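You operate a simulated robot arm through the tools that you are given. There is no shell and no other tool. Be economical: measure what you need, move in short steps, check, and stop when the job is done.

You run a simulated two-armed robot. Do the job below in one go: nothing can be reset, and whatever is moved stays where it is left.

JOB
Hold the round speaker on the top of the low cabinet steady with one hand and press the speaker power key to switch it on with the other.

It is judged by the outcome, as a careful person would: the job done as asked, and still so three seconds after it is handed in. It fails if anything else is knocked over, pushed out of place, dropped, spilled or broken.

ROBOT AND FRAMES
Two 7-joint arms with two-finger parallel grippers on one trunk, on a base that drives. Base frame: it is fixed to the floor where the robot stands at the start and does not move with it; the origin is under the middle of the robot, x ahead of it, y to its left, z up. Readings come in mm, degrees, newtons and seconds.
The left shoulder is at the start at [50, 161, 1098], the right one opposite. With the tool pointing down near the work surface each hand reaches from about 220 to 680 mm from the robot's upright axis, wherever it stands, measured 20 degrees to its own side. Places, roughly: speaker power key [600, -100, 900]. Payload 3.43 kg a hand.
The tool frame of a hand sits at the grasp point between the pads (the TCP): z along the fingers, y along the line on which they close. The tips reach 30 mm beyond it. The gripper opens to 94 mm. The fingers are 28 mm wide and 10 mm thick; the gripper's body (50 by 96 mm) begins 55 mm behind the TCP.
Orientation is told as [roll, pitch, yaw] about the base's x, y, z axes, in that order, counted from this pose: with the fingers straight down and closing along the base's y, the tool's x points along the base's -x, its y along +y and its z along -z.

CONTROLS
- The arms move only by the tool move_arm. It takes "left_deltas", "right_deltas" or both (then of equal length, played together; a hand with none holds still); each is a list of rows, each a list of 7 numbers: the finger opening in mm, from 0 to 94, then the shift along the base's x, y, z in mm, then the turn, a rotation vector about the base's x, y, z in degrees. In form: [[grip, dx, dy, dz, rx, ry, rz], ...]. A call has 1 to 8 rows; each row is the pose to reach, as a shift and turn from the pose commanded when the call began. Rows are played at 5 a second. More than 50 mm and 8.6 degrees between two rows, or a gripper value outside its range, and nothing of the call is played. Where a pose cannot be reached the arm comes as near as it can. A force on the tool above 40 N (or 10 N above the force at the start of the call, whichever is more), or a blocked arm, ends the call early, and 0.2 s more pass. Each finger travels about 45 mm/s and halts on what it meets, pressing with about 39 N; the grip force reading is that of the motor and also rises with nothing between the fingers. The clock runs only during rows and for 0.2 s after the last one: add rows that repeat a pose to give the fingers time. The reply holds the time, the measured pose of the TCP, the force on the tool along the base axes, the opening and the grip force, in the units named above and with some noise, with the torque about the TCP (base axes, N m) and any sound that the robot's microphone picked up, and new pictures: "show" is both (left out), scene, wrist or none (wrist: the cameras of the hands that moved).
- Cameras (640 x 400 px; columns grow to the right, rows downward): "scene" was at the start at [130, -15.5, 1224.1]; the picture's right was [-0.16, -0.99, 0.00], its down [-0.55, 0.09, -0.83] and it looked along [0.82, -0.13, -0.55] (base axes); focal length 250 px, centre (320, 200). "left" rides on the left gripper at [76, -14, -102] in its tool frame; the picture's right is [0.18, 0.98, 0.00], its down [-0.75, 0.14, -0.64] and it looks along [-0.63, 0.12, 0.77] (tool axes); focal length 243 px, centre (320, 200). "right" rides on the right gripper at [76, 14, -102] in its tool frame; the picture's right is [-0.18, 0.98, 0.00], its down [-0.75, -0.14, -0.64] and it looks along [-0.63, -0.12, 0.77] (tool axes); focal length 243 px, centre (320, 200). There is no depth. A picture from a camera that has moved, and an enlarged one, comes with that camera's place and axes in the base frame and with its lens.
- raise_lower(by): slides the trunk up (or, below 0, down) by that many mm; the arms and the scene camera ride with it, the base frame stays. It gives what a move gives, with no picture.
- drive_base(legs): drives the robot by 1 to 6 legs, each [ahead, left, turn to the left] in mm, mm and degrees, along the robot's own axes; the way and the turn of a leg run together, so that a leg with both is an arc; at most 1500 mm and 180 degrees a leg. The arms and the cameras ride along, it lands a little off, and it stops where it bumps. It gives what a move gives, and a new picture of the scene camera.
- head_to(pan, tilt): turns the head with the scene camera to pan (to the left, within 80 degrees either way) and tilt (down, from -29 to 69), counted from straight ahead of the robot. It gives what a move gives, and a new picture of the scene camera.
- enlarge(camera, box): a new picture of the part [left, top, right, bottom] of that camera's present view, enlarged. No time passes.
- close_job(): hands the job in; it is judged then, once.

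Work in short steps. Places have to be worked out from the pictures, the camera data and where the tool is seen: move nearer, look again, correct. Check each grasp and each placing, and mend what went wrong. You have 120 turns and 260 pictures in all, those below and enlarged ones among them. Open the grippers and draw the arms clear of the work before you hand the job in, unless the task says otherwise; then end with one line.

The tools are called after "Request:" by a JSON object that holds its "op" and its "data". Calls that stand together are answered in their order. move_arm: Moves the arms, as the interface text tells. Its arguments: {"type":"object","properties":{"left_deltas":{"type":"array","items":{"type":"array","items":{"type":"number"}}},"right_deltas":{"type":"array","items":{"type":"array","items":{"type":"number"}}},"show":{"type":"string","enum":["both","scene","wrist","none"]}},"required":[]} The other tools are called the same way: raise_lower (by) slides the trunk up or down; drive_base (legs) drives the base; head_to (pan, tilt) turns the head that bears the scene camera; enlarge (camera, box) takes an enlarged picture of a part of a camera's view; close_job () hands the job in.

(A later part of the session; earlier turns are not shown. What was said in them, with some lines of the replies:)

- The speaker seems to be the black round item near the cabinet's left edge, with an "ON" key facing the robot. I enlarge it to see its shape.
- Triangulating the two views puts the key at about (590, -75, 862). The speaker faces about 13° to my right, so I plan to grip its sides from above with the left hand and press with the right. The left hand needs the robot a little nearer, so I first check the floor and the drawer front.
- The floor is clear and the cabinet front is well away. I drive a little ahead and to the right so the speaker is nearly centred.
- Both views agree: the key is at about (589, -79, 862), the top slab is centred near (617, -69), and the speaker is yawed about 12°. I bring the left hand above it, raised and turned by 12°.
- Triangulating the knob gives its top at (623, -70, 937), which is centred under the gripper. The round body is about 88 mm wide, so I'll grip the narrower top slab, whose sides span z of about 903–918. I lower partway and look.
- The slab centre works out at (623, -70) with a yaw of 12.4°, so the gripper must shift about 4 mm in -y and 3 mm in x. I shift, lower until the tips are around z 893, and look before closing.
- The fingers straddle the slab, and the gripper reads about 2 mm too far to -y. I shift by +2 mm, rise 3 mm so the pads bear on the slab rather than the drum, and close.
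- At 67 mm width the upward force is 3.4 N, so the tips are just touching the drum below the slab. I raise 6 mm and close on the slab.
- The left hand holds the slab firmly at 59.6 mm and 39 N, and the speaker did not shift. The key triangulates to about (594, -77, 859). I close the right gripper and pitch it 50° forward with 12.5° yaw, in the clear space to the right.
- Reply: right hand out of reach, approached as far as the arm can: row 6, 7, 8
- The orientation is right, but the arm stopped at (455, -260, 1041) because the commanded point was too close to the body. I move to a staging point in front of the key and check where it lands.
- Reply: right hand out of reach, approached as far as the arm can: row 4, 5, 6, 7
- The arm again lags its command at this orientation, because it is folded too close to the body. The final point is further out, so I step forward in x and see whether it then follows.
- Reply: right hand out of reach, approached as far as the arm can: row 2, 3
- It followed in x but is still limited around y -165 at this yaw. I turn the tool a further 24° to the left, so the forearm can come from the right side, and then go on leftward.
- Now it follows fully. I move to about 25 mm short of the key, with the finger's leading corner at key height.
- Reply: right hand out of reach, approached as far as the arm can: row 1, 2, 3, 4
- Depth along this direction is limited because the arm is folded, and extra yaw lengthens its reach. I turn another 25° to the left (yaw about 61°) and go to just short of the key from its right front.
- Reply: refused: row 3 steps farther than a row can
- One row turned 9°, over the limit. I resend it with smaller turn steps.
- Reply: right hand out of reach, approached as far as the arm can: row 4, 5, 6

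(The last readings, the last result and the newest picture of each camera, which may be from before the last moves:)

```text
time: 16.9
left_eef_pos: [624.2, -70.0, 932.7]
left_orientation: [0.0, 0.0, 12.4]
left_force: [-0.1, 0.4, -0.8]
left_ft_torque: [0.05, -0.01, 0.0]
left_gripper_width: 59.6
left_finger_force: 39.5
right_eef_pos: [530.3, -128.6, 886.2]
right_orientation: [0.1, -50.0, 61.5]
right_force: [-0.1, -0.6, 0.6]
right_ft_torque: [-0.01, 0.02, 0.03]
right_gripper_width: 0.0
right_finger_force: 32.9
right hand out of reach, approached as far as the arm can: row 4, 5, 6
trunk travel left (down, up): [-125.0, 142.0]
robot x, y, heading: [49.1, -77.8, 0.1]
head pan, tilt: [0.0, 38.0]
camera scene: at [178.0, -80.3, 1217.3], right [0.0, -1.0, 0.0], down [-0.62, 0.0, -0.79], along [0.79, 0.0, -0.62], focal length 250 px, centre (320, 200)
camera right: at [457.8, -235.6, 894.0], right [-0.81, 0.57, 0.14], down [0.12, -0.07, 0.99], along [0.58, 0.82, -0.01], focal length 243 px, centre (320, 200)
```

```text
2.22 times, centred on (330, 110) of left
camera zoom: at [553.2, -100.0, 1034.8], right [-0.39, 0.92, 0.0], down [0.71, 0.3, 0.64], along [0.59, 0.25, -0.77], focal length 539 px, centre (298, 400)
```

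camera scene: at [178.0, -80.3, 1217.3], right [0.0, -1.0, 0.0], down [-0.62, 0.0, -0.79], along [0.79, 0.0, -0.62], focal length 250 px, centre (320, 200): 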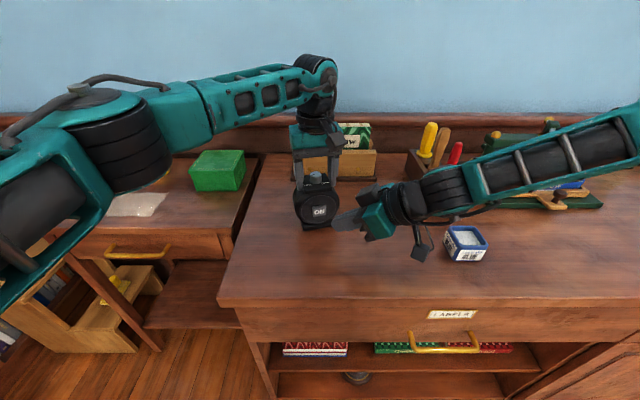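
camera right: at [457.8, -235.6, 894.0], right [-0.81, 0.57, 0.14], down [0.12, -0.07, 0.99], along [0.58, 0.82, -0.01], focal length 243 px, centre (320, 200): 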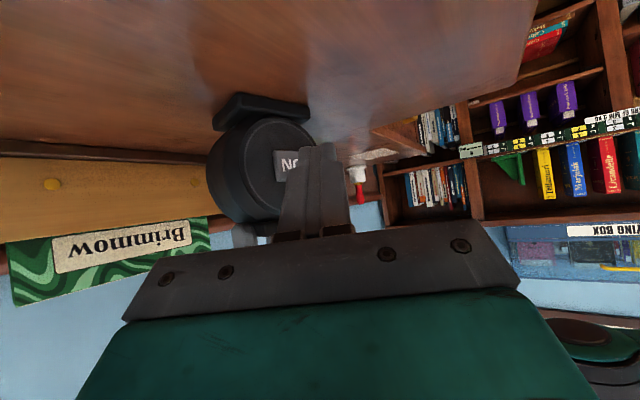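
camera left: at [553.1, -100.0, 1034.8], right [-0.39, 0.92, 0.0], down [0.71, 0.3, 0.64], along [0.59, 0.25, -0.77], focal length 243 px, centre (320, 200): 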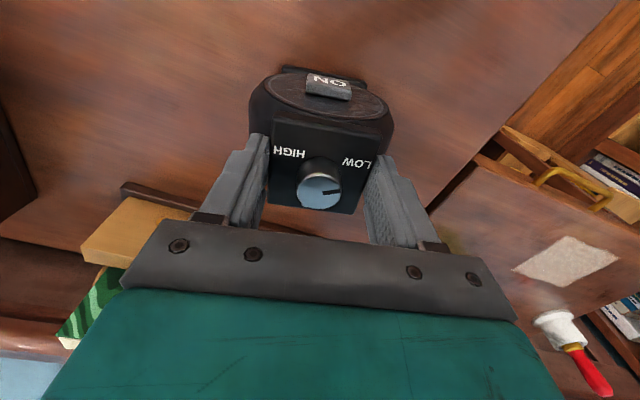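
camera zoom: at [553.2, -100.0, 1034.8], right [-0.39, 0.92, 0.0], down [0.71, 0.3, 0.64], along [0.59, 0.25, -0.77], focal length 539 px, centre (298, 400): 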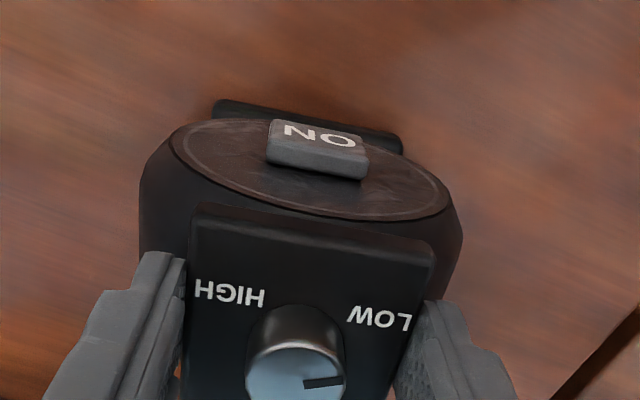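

The limit shows again in y and z. I steepen the tool by 15° (there is still ample clearance to the left camera from this side) and try the pre-contact point again.

Request:
{"op": "move_arm", "data": {"right_deltas": [[0, 0, 0, 5, -6.6, 3.6, 0], [0, 0, 0, 5, -13.2, 7.2, 0], [0, 8, 13, 0, -13.2, 7.2, 0], [0, 17, 26, -11, -13.2, 7.2, 0], [0, 17, 26, -11, -13.2, 7.2, 0]]}}

Request:
{"op": "enlarge", "data": {"camera": "scene", "box": [270, 160, 370, 240]}}

```text
time: 18.1
left_eef_pos: [624.1, -70.4, 933.0]
left_orientation: [0.0, 0.0, 12.4]
left_force: [-0.2, -0.2, 0.5]
left_ft_torque: [-0.01, 0.0, 0.01]
left_gripper_width: 59.7
left_finger_force: 39.3
right_eef_pos: [524.2, -135.4, 898.3]
right_orientation: [0.0, -35.1, 61.4]
right_force: [-0.3, 0.2, 0.3]
right_ft_torque: [0.01, 0.01, -0.04]
right_gripper_width: 0.2
right_finger_force: 33.4
right hand out of reach, approached as far as the arm can: row 1, 2, 3, 4, 5
trunk travel left (down, up): [-125.0, 142.0]
robot x, y, heading: [45.5, -81.2, -0.1]
head pan, tilt: [0.0, 38.0]
camera scene: at [178.0, -80.3, 1217.3], right [0.0, -1.0, 0.0], down [-0.62, 0.0, -0.79], along [0.79, 0.0, -0.62], focal length 250 px, centre (320, 200)
camera right: at [454.5, -236.0, 937.7], right [-0.79, 0.6, 0.1], down [0.24, 0.15, 0.96], along [0.56, 0.78, -0.27], focal length 243 px, centre (320, 200)
```

scene: 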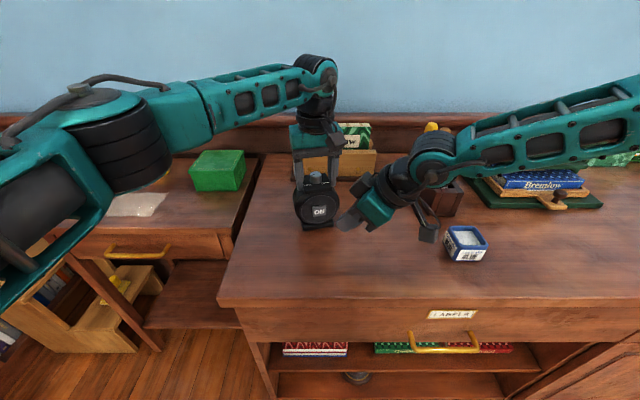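
right: 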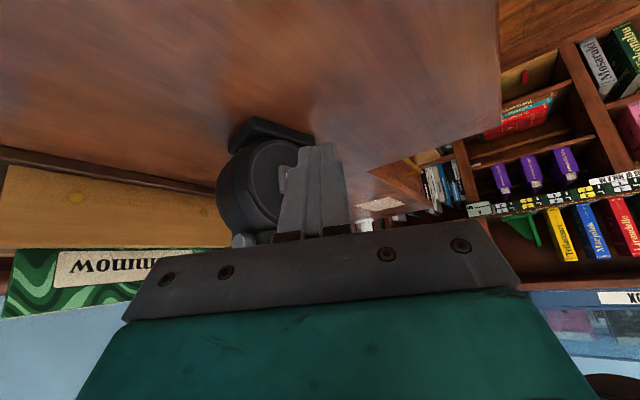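

```text
5.00 times, centred on (320, 200) of scene
camera zoom: at [178.0, -80.3, 1217.3], right [0.0, -1.0, 0.0], down [-0.62, 0.0, -0.79], along [0.79, 0.0, -0.62], focal length 1252 px, centre (320, 200)
```

zoom: 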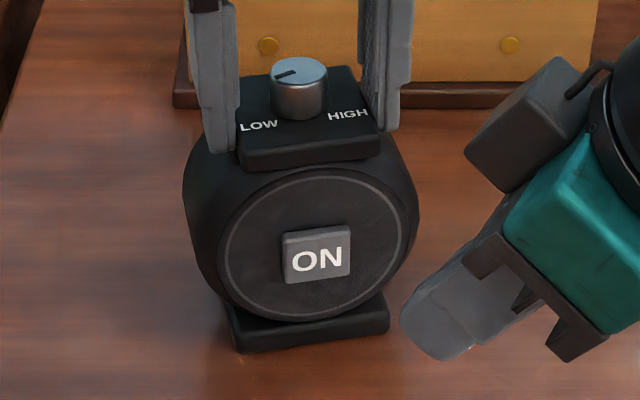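

Steepening did not help, so the limit is reaching low and leftward across the body. Lowering the trunk should cure that. First I test the idea: restore pitch -50°, go up, and see whether y -90 can be reached at greater height.

Request:
{"op": "move_arm", "data": {"right_deltas": [[0, -10, -5, 20, 6.6, -3.6, 0], [0, -25, -10, 40, 13.2, -7.2, 0], [0, -40, -10, 60, 13.2, -7.2, 0]], "show": "none"}}

Request:
{"op": "move_arm", "data": {"right_deltas": [[0, 0, 0, 0, 0, 0, -8], [0, 0, 0, 0, 0, 0, -16], [0, 0, 10, 0, 0, 0, -24], [0, 0, 30, 0, 0, 0, -25], [0, 0, 55, 0, 0, 0, -25], [0, 0, 55, 0, 0, 0, -25]], "show": "scene"}}

```text
time: 18.9
left_eef_pos: [623.3, -71.5, 932.8]
left_orientation: [0.1, 0.0, 12.3]
left_force: [0.5, 0.4, 0.9]
left_ft_torque: [0.01, 0.03, 0.01]
left_gripper_width: 59.4
left_finger_force: 38.3
right_eef_pos: [485.3, -145.1, 958.8]
right_orientation: [0.0, -50.0, 61.5]
right_force: [0.6, 0.4, 0.0]
right_ft_torque: [-0.01, 0.01, 0.01]
right_gripper_width: 0.0
right_finger_force: 32.9
trunk travel left (down, up): [-125.0, 142.0]
robot x, y, heading: [45.8, -78.3, -0.0]
head pan, tilt: [0.0, 38.0]
```

```text
time: 20.3
left_eef_pos: [623.8, -70.9, 933.0]
left_orientation: [-0.1, 0.1, 12.4]
left_force: [-0.1, -0.7, -0.4]
left_ft_torque: [0.01, -0.02, 0.01]
left_gripper_width: 59.6
left_finger_force: 39.0
right_eef_pos: [485.4, -99.2, 960.8]
right_orientation: [0.0, -50.0, 36.5]
right_force: [0.7, -0.5, 0.2]
right_ft_torque: [-0.02, -0.01, 0.02]
right_gripper_width: 0.0
right_finger_force: 33.1
right hand out of reach, approached as far as the arm can: row 5, 6
trunk travel left (down, up): [-125.0, 142.0]
robot x, y, heading: [48.5, -77.9, -0.0]
head pan, tilt: [0.0, 38.0]
camera scene: at [178.0, -80.3, 1217.3], right [0.0, -1.0, 0.0], down [-0.62, 0.0, -0.79], along [0.79, 0.0, -0.62], focal length 250 px, centre (320, 200)
```

scene: 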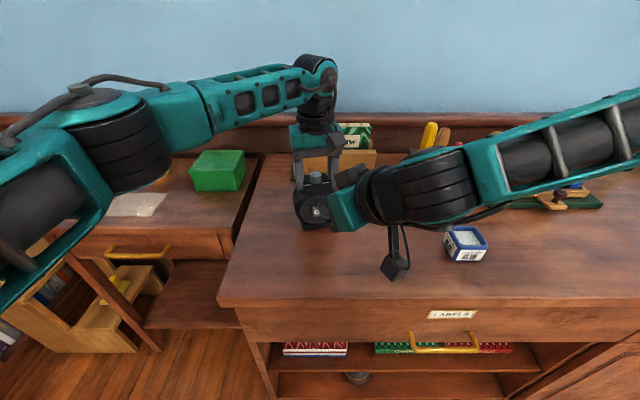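

At z 961 the limit is y of about -99, and it tightens lower down, so this is a cross-body limit. I'll release the speaker, raise the left hand clear, then drive 80 mm left and lower the trunk a little so the key lies on the right arm's own side.

Request:
{"op": "move_arm", "data": {"left_deltas": [[75, 0, 0, 0, 0, 0, 0], [90, 0, 0, 0, 0, 0, 0], [90, 0, 0, 0, 0, 0, 0], [90, 0, 0, 40, 0, 0, 0], [90, 0, 0, 80, 0, 0, 0], [90, 0, 0, 100, 0, 0, 0], [90, 0, 0, 100, 0, 0, 0]], "right_deltas": [[0, 0, 0, 0, 0, 0, 0], [0, 0, 0, 0, 0, 0, 0], [0, -10, -10, 10, 0, 0, 0], [0, -20, -30, 20, 0, 0, 0], [0, -20, -50, 40, 0, 0, 0], [0, -20, -60, 50, 0, 0, 0], [0, -20, -60, 50, 0, 0, 0]], "show": "scene"}}

```text
time: 21.9
left_eef_pos: [622.7, -71.5, 1032.9]
left_orientation: [-0.1, 0.0, 12.4]
left_force: [0.5, 0.2, 0.0]
left_ft_torque: [-0.01, 0.0, 0.0]
left_gripper_width: 90.0
left_finger_force: 0.1
right_eef_pos: [463.9, -158.6, 1009.9]
right_orientation: [0.1, -50.1, 36.6]
right_force: [0.3, -0.6, -0.7]
right_ft_torque: [0.01, 0.0, -0.01]
right_gripper_width: 0.0
right_finger_force: 32.8
trunk travel left (down, up): [-125.0, 142.0]
robot x, y, heading: [48.6, -76.7, -0.1]
head pan, tilt: [0.0, 38.0]
camera scene: at [177.8, -80.3, 1217.3], right [0.0, -1.0, 0.0], down [-0.62, 0.0, -0.79], along [0.79, 0.0, -0.62], focal length 250 px, centre (320, 200)
```

scene: 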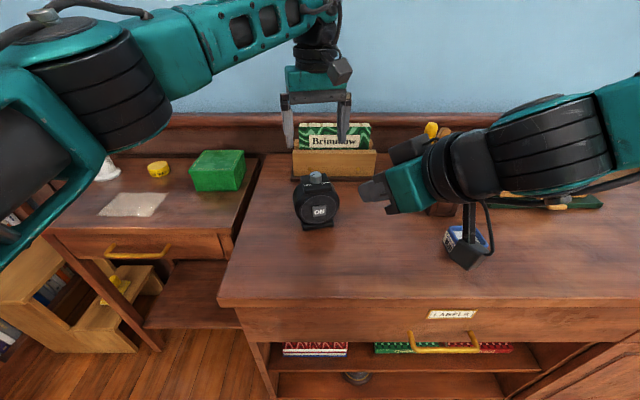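

The release was clean and the speaker is still in its place. I drive left 80 mm, then lower the trunk 40 mm.

Request:
{"op": "drive_base", "data": {"legs": [[0, 80, 0]]}}

Request:
{"op": "raise_lower", "data": {"by": -40}}

Request:
{"op": "enlarge", "data": {"camera": "scene", "box": [280, 130, 440, 260]}}

```text
time: 23.3
left_eef_pos: [623.8, 10.0, 1034.2]
left_orientation: [0.1, 0.0, 12.5]
left_force: [-0.2, 0.2, -0.3]
left_ft_torque: [0.01, -0.01, 0.0]
left_gripper_width: 89.7
left_finger_force: 0.1
right_eef_pos: [463.2, -78.5, 1010.2]
right_orientation: [0.0, -50.0, 36.5]
right_force: [0.0, -0.1, -0.8]
right_ft_torque: [0.0, 0.02, -0.02]
right_gripper_width: 0.1
right_finger_force: 33.3
trunk travel left (down, up): [-125.0, 142.0]
robot x, y, heading: [47.9, 1.2, -0.0]
head pan, tilt: [0.0, 38.0]
camera scene: at [177.7, 0.6, 1217.3], right [0.0, -1.0, 0.0], down [-0.62, 0.0, -0.79], along [0.79, 0.0, -0.62], focal length 250 px, centre (320, 200)
```

scene: 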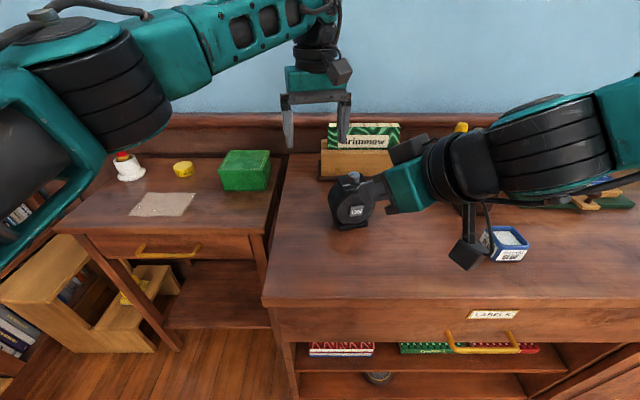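

```text
time: 24.1
left_eef_pos: [623.3, 9.5, 992.5]
left_orientation: [0.0, 0.0, 12.5]
left_force: [-0.1, -0.1, 0.3]
left_ft_torque: [-0.02, -0.02, -0.03]
left_gripper_width: 90.1
left_finger_force: 0.0
right_eef_pos: [465.0, -78.1, 968.8]
right_orientation: [0.1, -50.0, 36.7]
right_force: [0.5, -0.5, 0.6]
right_ft_torque: [0.04, 0.0, -0.01]
right_gripper_width: 0.1
right_finger_force: 32.9
trunk travel left (down, up): [-85.0, 182.0]
robot x, y, heading: [49.0, 0.8, -0.2]
head pan, tilt: [0.0, 38.0]
```

```text
3.08 times, centred on (360, 195) of scene
camera zoom: at [177.5, 0.4, 1177.3], right [0.0, -1.0, 0.0], down [-0.62, 0.0, -0.79], along [0.79, 0.0, -0.62], focal length 770 px, centre (197, 215)
```

zoom: 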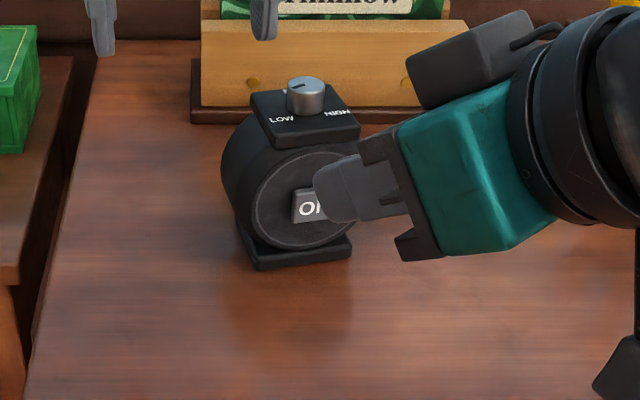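

Now I regrip with the left hand: move back to (623.5, -71), go down to z 933 and close, meanwhile drawing the right hand slightly to the right.

Request:
{"op": "move_arm", "data": {"left_deltas": [[90, 0, -27, 0, 0, 0, 0], [90, 0, -54, 0, 0, 0, 0], [90, 0, -80.5, 0, 0, 0, 0], [90, 0, -80.5, -30, 0, 0, 0], [90, 0, -80.5, -59, 0, 0, 0], [75, 0, -80.5, -59, 0, 0, 0], [60, 0, -80.5, -59, 0, 0, 0], [50, 0, -80.5, -59, 0, 0, 0]], "right_deltas": [[0, 0, -20, 0, 0, 0, 0], [0, 0, -40, 0, 0, 0, 0], [0, 0, -40, 0, 0, 0, 0], [0, 0, -40, 0, 0, 0, 0], [0, 0, -40, 0, 0, 0, 0], [0, 0, -40, 0, 0, 0, 0], [0, 0, -40, 0, 0, 0, 0], [0, 0, -40, 0, 0, 0, 0]]}}

Request:
{"op": "enlarge", "data": {"camera": "scene", "box": [280, 130, 440, 260]}}

```text
time: 25.9
left_eef_pos: [617.1, -63.6, 931.7]
left_orientation: [-0.1, 0.0, 12.5]
left_force: [-0.2, -0.1, 0.5]
left_ft_torque: [-0.1, -0.05, -0.01]
left_gripper_width: 59.8
left_finger_force: 31.1
left hand out of reach, approached as far as the arm can: row 2, 3, 4, 5, 6, 7, 8
right_eef_pos: [464.3, -120.3, 969.5]
right_orientation: [-0.1, -50.1, 36.6]
right_force: [-0.3, 0.6, -0.3]
right_ft_torque: [0.01, 0.03, 0.0]
right_gripper_width: 0.0
right_finger_force: 33.2
trunk travel left (down, up): [-85.0, 182.0]
robot x, y, heading: [49.5, 2.7, 0.1]
head pan, tilt: [0.0, 38.0]
camera scene: at [177.8, 0.3, 1177.3], right [0.0, -1.0, 0.0], down [-0.62, 0.0, -0.79], along [0.79, 0.0, -0.62], focal length 250 px, centre (320, 200)
camera right: at [355.4, -185.7, 976.3], right [-0.49, 0.86, 0.14], down [0.08, -0.12, 0.99], along [0.87, 0.5, -0.01], focal length 243 px, centre (320, 200)
camera left: at [546.8, -93.2, 1034.5], right [-0.39, 0.92, 0.0], down [0.71, 0.3, 0.64], along [0.59, 0.25, -0.77], focal length 243 px, centre (320, 200)
```

scene: 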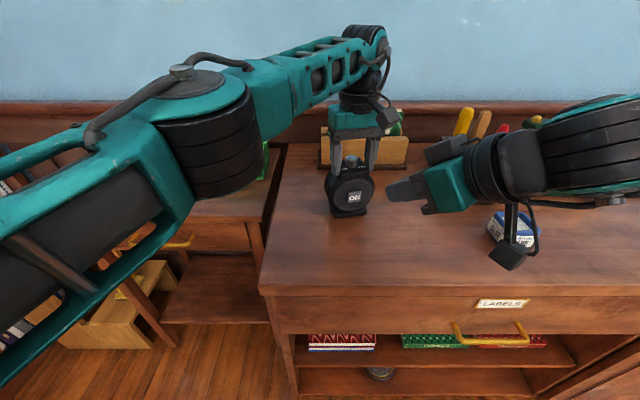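
right: 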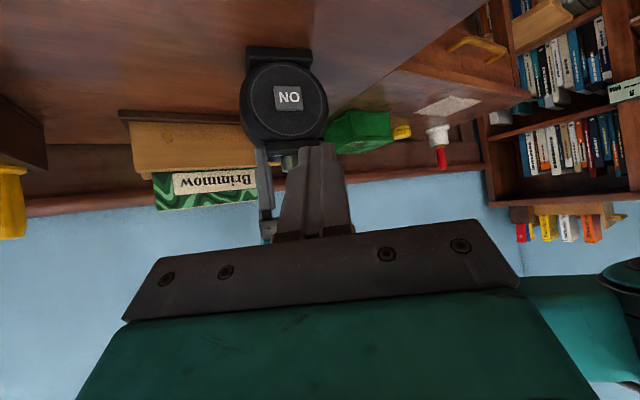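
left: 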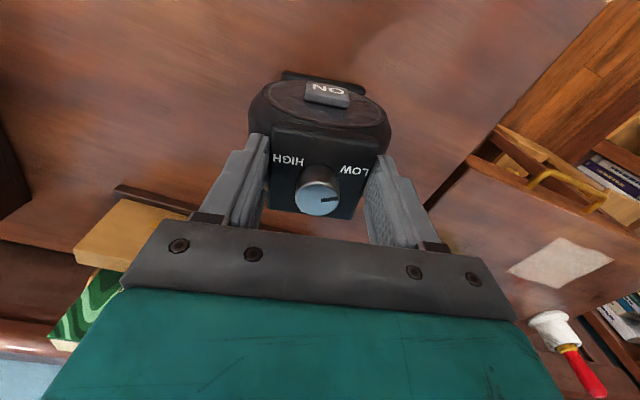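

```text
3.08 times, centred on (360, 195) of scene
camera zoom: at [177.8, 0.3, 1177.3], right [0.0, -1.0, 0.0], down [-0.62, 0.0, -0.79], along [0.79, 0.0, -0.62], focal length 770 px, centre (197, 215)
```

zoom: 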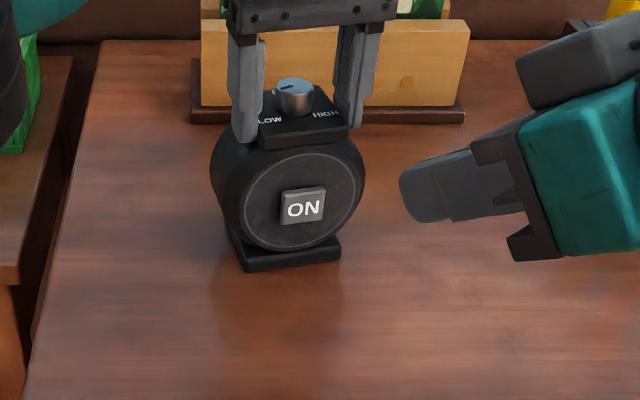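

The left hand fell a few mm short, and closing nudged the speaker about 6 mm to the left. It is now gripped squarely at 59.8 mm, still upright on its base. The key is now near (593, -71, 859), and I bring the right hand to about 22 mm short of it.

Request:
{"op": "move_arm", "data": {"right_deltas": [[0, 10, 5, -30, 0, 0, 0], [0, 25, 15, -60, 0, 0, 0], [0, 50, 25, -90, 0, 0, 0], [0, 76, 31, -100, 0, 0, 0], [0, 76, 31, -100, 0, 0, 0]]}}

Request:
{"op": "enlarge", "data": {"camera": "scene", "box": [300, 150, 400, 230]}}

Request:
{"op": "enlarge", "data": {"camera": "left", "box": [220, 20, 440, 200]}}

Request:
{"op": "enlarge", "data": {"camera": "right", "box": [240, 40, 400, 240]}}

```text
time: 27.1
left_eef_pos: [618.0, -63.1, 932.5]
left_orientation: [0.0, 0.0, 12.6]
left_force: [0.4, -0.3, 0.3]
left_ft_torque: [-0.02, 0.04, 0.0]
left_gripper_width: 59.5
left_finger_force: 39.0
right_eef_pos: [541.6, -86.2, 868.8]
right_orientation: [0.0, -50.0, 36.6]
right_force: [-0.1, 0.1, -0.5]
right_ft_torque: [0.01, 0.01, -0.06]
right_gripper_width: 0.0
right_finger_force: 32.7
trunk travel left (down, up): [-85.0, 182.0]
robot x, y, heading: [52.4, 1.9, -0.1]
head pan, tilt: [0.0, 38.0]
camera scene: at [178.0, 0.3, 1177.3], right [0.0, -1.0, 0.0], down [-0.62, 0.0, -0.79], along [0.79, 0.0, -0.62], focal length 250 px, centre (320, 200)
camera right: at [432.4, -152.1, 875.2], right [-0.49, 0.86, 0.14], down [0.08, -0.12, 0.99], along [0.87, 0.5, -0.01], focal length 243 px, centre (320, 200)
```

scene: 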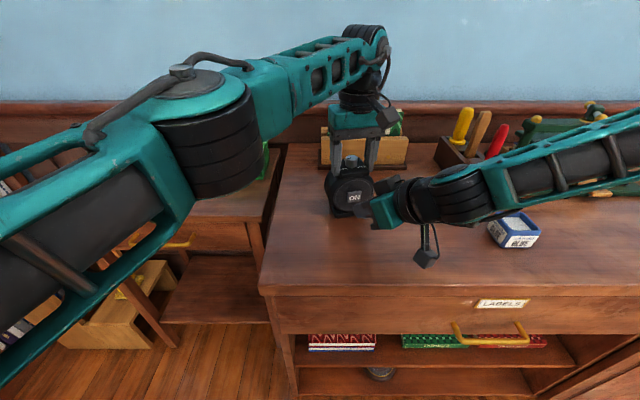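
right: 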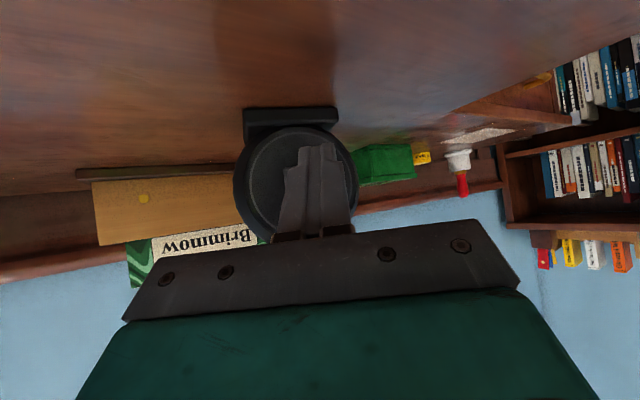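

```text
5.00 times, centred on (350, 190) of scene
camera zoom: at [178.0, 0.3, 1177.3], right [0.0, -1.0, 0.0], down [-0.62, 0.0, -0.79], along [0.79, 0.0, -0.62], focal length 1252 px, centre (170, 250)
```

zoom: 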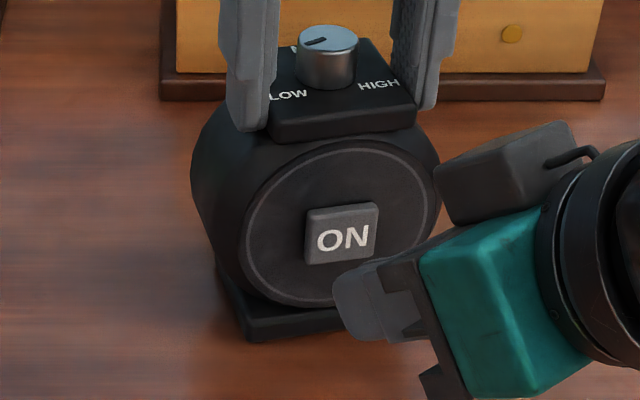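

```text
2.22 times, centred on (330, 110) of left
camera zoom: at [546.9, -93.1, 1034.7], right [-0.39, 0.92, 0.0], down [0.71, 0.3, 0.64], along [0.59, 0.25, -0.77], focal length 539 px, centre (298, 400)
```

zoom: 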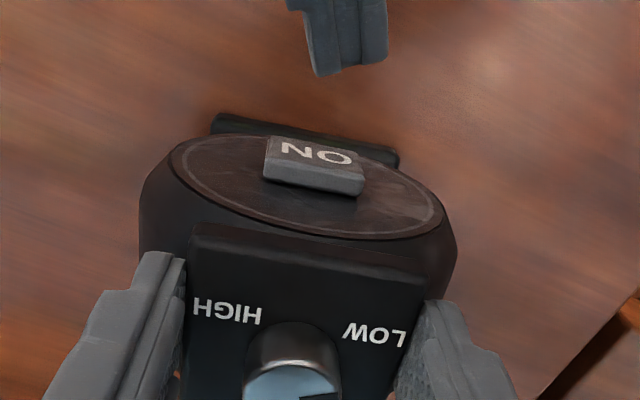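

```text
2.00 times, centred on (320, 140) of right
camera zoom: at [432.4, -152.1, 875.2], right [-0.49, 0.86, 0.14], down [0.08, -0.12, 0.99], along [0.87, 0.5, -0.01], focal length 485 px, centre (320, 320)
```

zoom: 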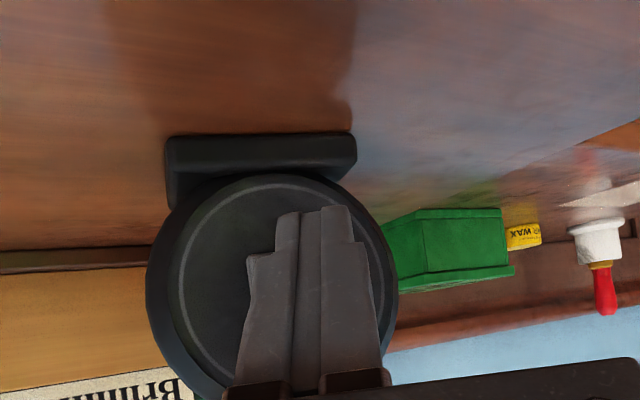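

The fingertip's leading corner is now about 15–17 mm in front of the key and laterally centred. It is about 3 mm low. I raise it 3 mm and advance in small steps along the speaker's axis, watching force and sound.

Request:
{"op": "move_arm", "data": {"right_deltas": [[0, 3, 0.6, 3, 0, 0, 0], [0, 8, 1.7, 3, 0, 0, 0], [0, 12, 2.6, 3, 0, 0, 0], [0, 15, 3.2, 3, 0, 0, 0], [0, 15, 3.2, 3, 0, 0, 0]], "show": "none"}}

Request:
{"op": "enlarge", "data": {"camera": "left", "box": [220, 20, 440, 200]}}

Request:
{"op": "enlarge", "data": {"camera": "scene", "box": [300, 150, 400, 230]}}

```text
time: 28.3
left_eef_pos: [616.1, -63.7, 932.8]
left_orientation: [0.1, 0.1, 12.5]
left_force: [0.0, 0.7, -1.2]
left_ft_torque: [0.0, 0.04, 0.01]
left_gripper_width: 59.6
left_finger_force: 39.1
right_eef_pos: [556.4, -83.6, 871.8]
right_orientation: [0.0, -50.0, 36.5]
right_force: [-0.7, 0.9, 0.0]
right_ft_torque: [0.03, 0.02, 0.0]
right_gripper_width: 0.0
right_finger_force: 33.7
trunk travel left (down, up): [-85.0, 182.0]
robot x, y, heading: [52.3, 5.0, -0.1]
head pan, tilt: [0.0, 38.0]
```

```text
2.22 times, centred on (330, 110) of left
camera zoom: at [546.9, -93.1, 1034.7], right [-0.39, 0.92, 0.0], down [0.71, 0.3, 0.64], along [0.59, 0.25, -0.77], focal length 539 px, centre (298, 400)
```

zoom: 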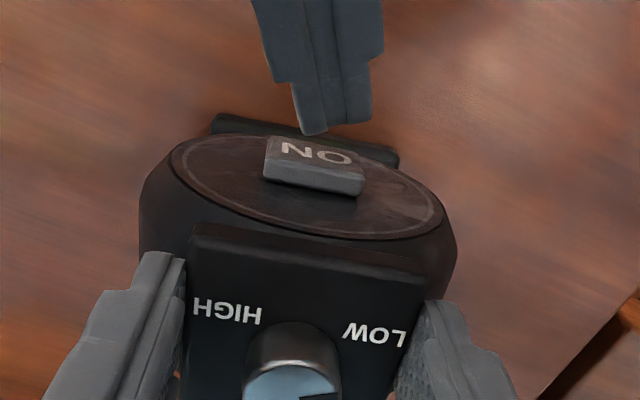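

```text
5.00 times, centred on (350, 190) of scene
camera zoom: at [177.9, 0.3, 1177.3], right [0.0, -1.0, 0.0], down [-0.62, 0.0, -0.79], along [0.79, 0.0, -0.62], focal length 1252 px, centre (170, 250)
```

zoom: 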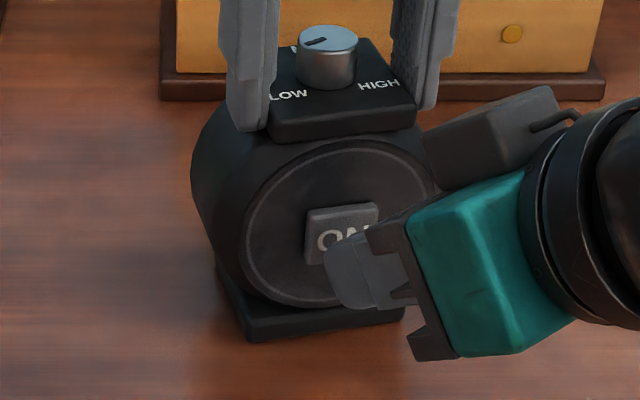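

The tip lines up with the key and is not in contact yet. I advance another 8 mm in 2 mm steps.

Request:
{"op": "move_arm", "data": {"right_deltas": [[0, 2, 0.4, 0, 0, 0, 0], [0, 4, 0.9, 0, 0, 0, 0], [0, 6, 1.3, 0, 0, 0, 0], [0, 8, 1.7, 0, 0, 0, 0]], "show": "none"}}

Request:
{"op": "enlarge", "data": {"camera": "left", "box": [220, 20, 440, 200]}}

```text
time: 29.3
left_eef_pos: [619.5, -63.2, 931.9]
left_orientation: [0.0, -0.1, 12.5]
left_force: [6.4, 0.2, -0.7]
left_ft_torque: [0.04, -0.35, -0.01]
left_gripper_width: 59.6
left_finger_force: 38.9
right_eef_pos: [564.7, -81.6, 870.6]
right_orientation: [0.0, -49.8, 36.6]
right_force: [-5.7, -0.5, 2.0]
right_ft_torque: [0.0, 0.05, 0.08]
right_gripper_width: 0.2
right_finger_force: 33.3
trunk travel left (down, up): [-85.0, 182.0]
robot x, y, heading: [46.7, 3.7, -0.3]
head pan, tilt: [0.0, 38.0]
heard: click
```

```text
2.22 times, centred on (330, 110) of left
camera zoom: at [547.3, -92.8, 1034.6], right [-0.39, 0.92, 0.0], down [0.7, 0.3, 0.64], along [0.59, 0.25, -0.77], focal length 539 px, centre (298, 400)
```

zoom: 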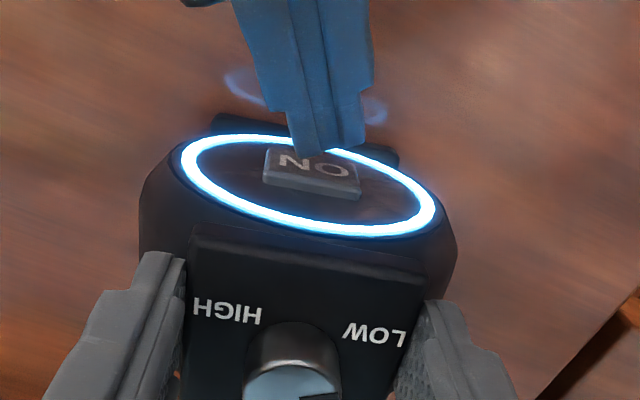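

A click was heard and the ring is lit: the speaker is on. I draw the right hand straight back along the press line, then up and to the right, while the left keeps holding.

Request:
{"op": "move_arm", "data": {"right_deltas": [[0, -10, -2.2, 0, 0, 0, 0], [0, -30, -6.5, 0, 0, 0, 0], [0, -55, -15, 10, 0, 0, 0], [0, -75, -40, 40, 0, 0, 0], [0, -85, -70, 75, 0, 0, 0], [0, -85, -100, 100, 0, 0, 0], [0, -85, -100, 100, 0, 0, 0]], "show": "scene"}}

```text
time: 30.9
left_eef_pos: [617.1, -63.9, 932.1]
left_orientation: [0.0, 0.1, 12.4]
left_force: [-0.6, -0.1, -0.2]
left_ft_torque: [-0.01, 0.02, -0.02]
left_gripper_width: 59.7
left_finger_force: 38.9
right_eef_pos: [477.2, -181.8, 972.3]
right_orientation: [0.1, -50.0, 36.5]
right_force: [0.5, -1.0, 0.5]
right_ft_torque: [-0.04, -0.01, -0.02]
right_gripper_width: 0.0
right_finger_force: 33.6
trunk travel left (down, up): [-85.0, 182.0]
robot x, y, heading: [50.7, 4.6, -0.2]
head pan, tilt: [0.0, 38.0]
camera scene: at [177.9, 0.3, 1177.3], right [0.0, -1.0, 0.0], down [-0.62, 0.0, -0.79], along [0.79, 0.0, -0.62], focal length 250 px, centre (320, 200)
```

scene: 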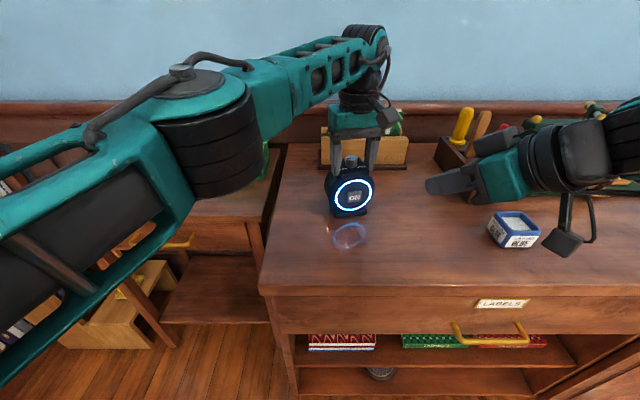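

The speaker stays lit. I open the left hand, raise it straight up and draw it back.

Request:
{"op": "move_arm", "data": {"left_deltas": [[70, 0, 0, 0, 0, 0, 0], [85, 0, 0, 0, 0, 0, 0], [85, 0, 0, 0, 0, 0, 0], [85, 0, 0, 35, 0, 0, 0], [85, 0, 0, 75, 0, 0, 0], [85, -10, 30, 95, 0, 0, 0], [85, -30, 70, 100, 0, 0, 0], [85, -50, 110, 100, 0, 0, 0]], "right_deltas": [[15, 0, 0, 0, 0, 0, 0], [30, 0, 0, 0, 0, 0, 0], [40, 0, 0, 0, 0, 0, 0], [40, 0, 0, 0, 0, 0, 0], [40, 0, 0, 0, 0, 0, 0], [40, 0, 0, 0, 0, 0, 0], [40, 0, 0, 0, 0, 0, 0], [40, 0, 0, 0, 0, 0, 0]], "show": "scene"}}

Request:
{"op": "enlarge", "data": {"camera": "scene", "box": [280, 130, 440, 260]}}

```text
time: 32.7
left_eef_pos: [568.5, 45.6, 1033.7]
left_orientation: [-0.1, 0.0, 12.6]
left_force: [-0.3, 0.1, -0.3]
left_ft_torque: [0.0, 0.0, 0.0]
left_gripper_width: 84.9
left_finger_force: 0.1
left hand out of reach, approached as far as the arm can: row 4, 5
right_eef_pos: [478.2, -182.1, 971.7]
right_orientation: [0.0, -50.0, 36.6]
right_force: [0.3, 0.2, -0.2]
right_ft_torque: [0.01, -0.02, 0.05]
right_gripper_width: 40.1
right_finger_force: 0.2
trunk travel left (down, up): [-85.0, 182.0]
robot x, y, heading: [47.1, -1.0, -0.1]
head pan, tilt: [0.0, 38.0]
camera scene: at [177.7, 0.9, 1177.3], right [0.0, -1.0, 0.0], down [-0.62, 0.0, -0.79], along [0.79, 0.0, -0.62], focal length 250 px, centre (320, 200)
```

scene: 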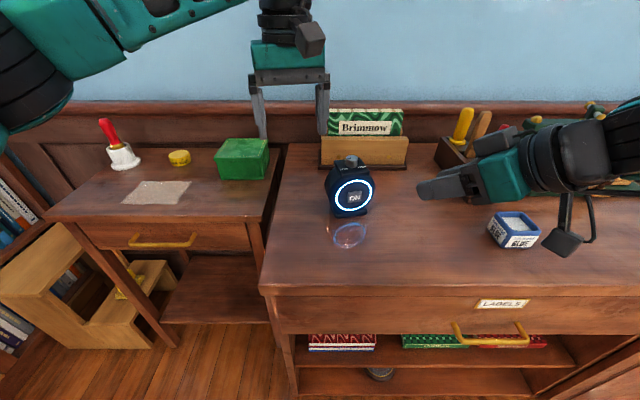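

```text
3.08 times, centred on (360, 195) of scene
camera zoom: at [177.7, 0.9, 1177.3], right [0.0, -1.0, 0.0], down [-0.62, 0.0, -0.79], along [0.79, 0.0, -0.62], focal length 770 px, centre (197, 215)
```

zoom: 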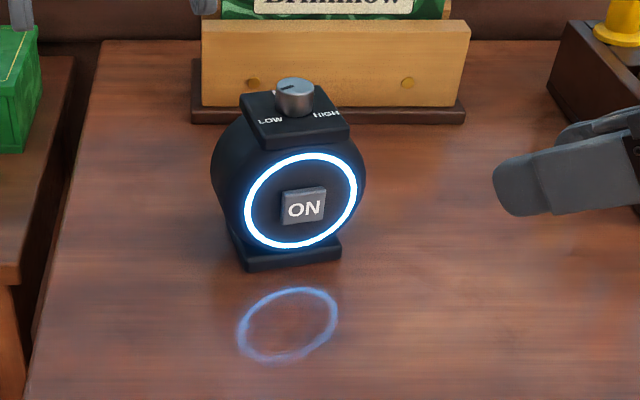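

The speaker stands upright and lit, both hands are clear and open, and nothing else has been disturbed. I hand the job in.

Request:
{"op": "close_job", "data": {}}

```text
The job is handed in.
```

The speaker is on: I held it with the left hand and pressed its power key with the right, heard a click, and its ring lit and stayed lit. While I was regripping it, it slid about 6 mm to the left; nothing else was disturbed.
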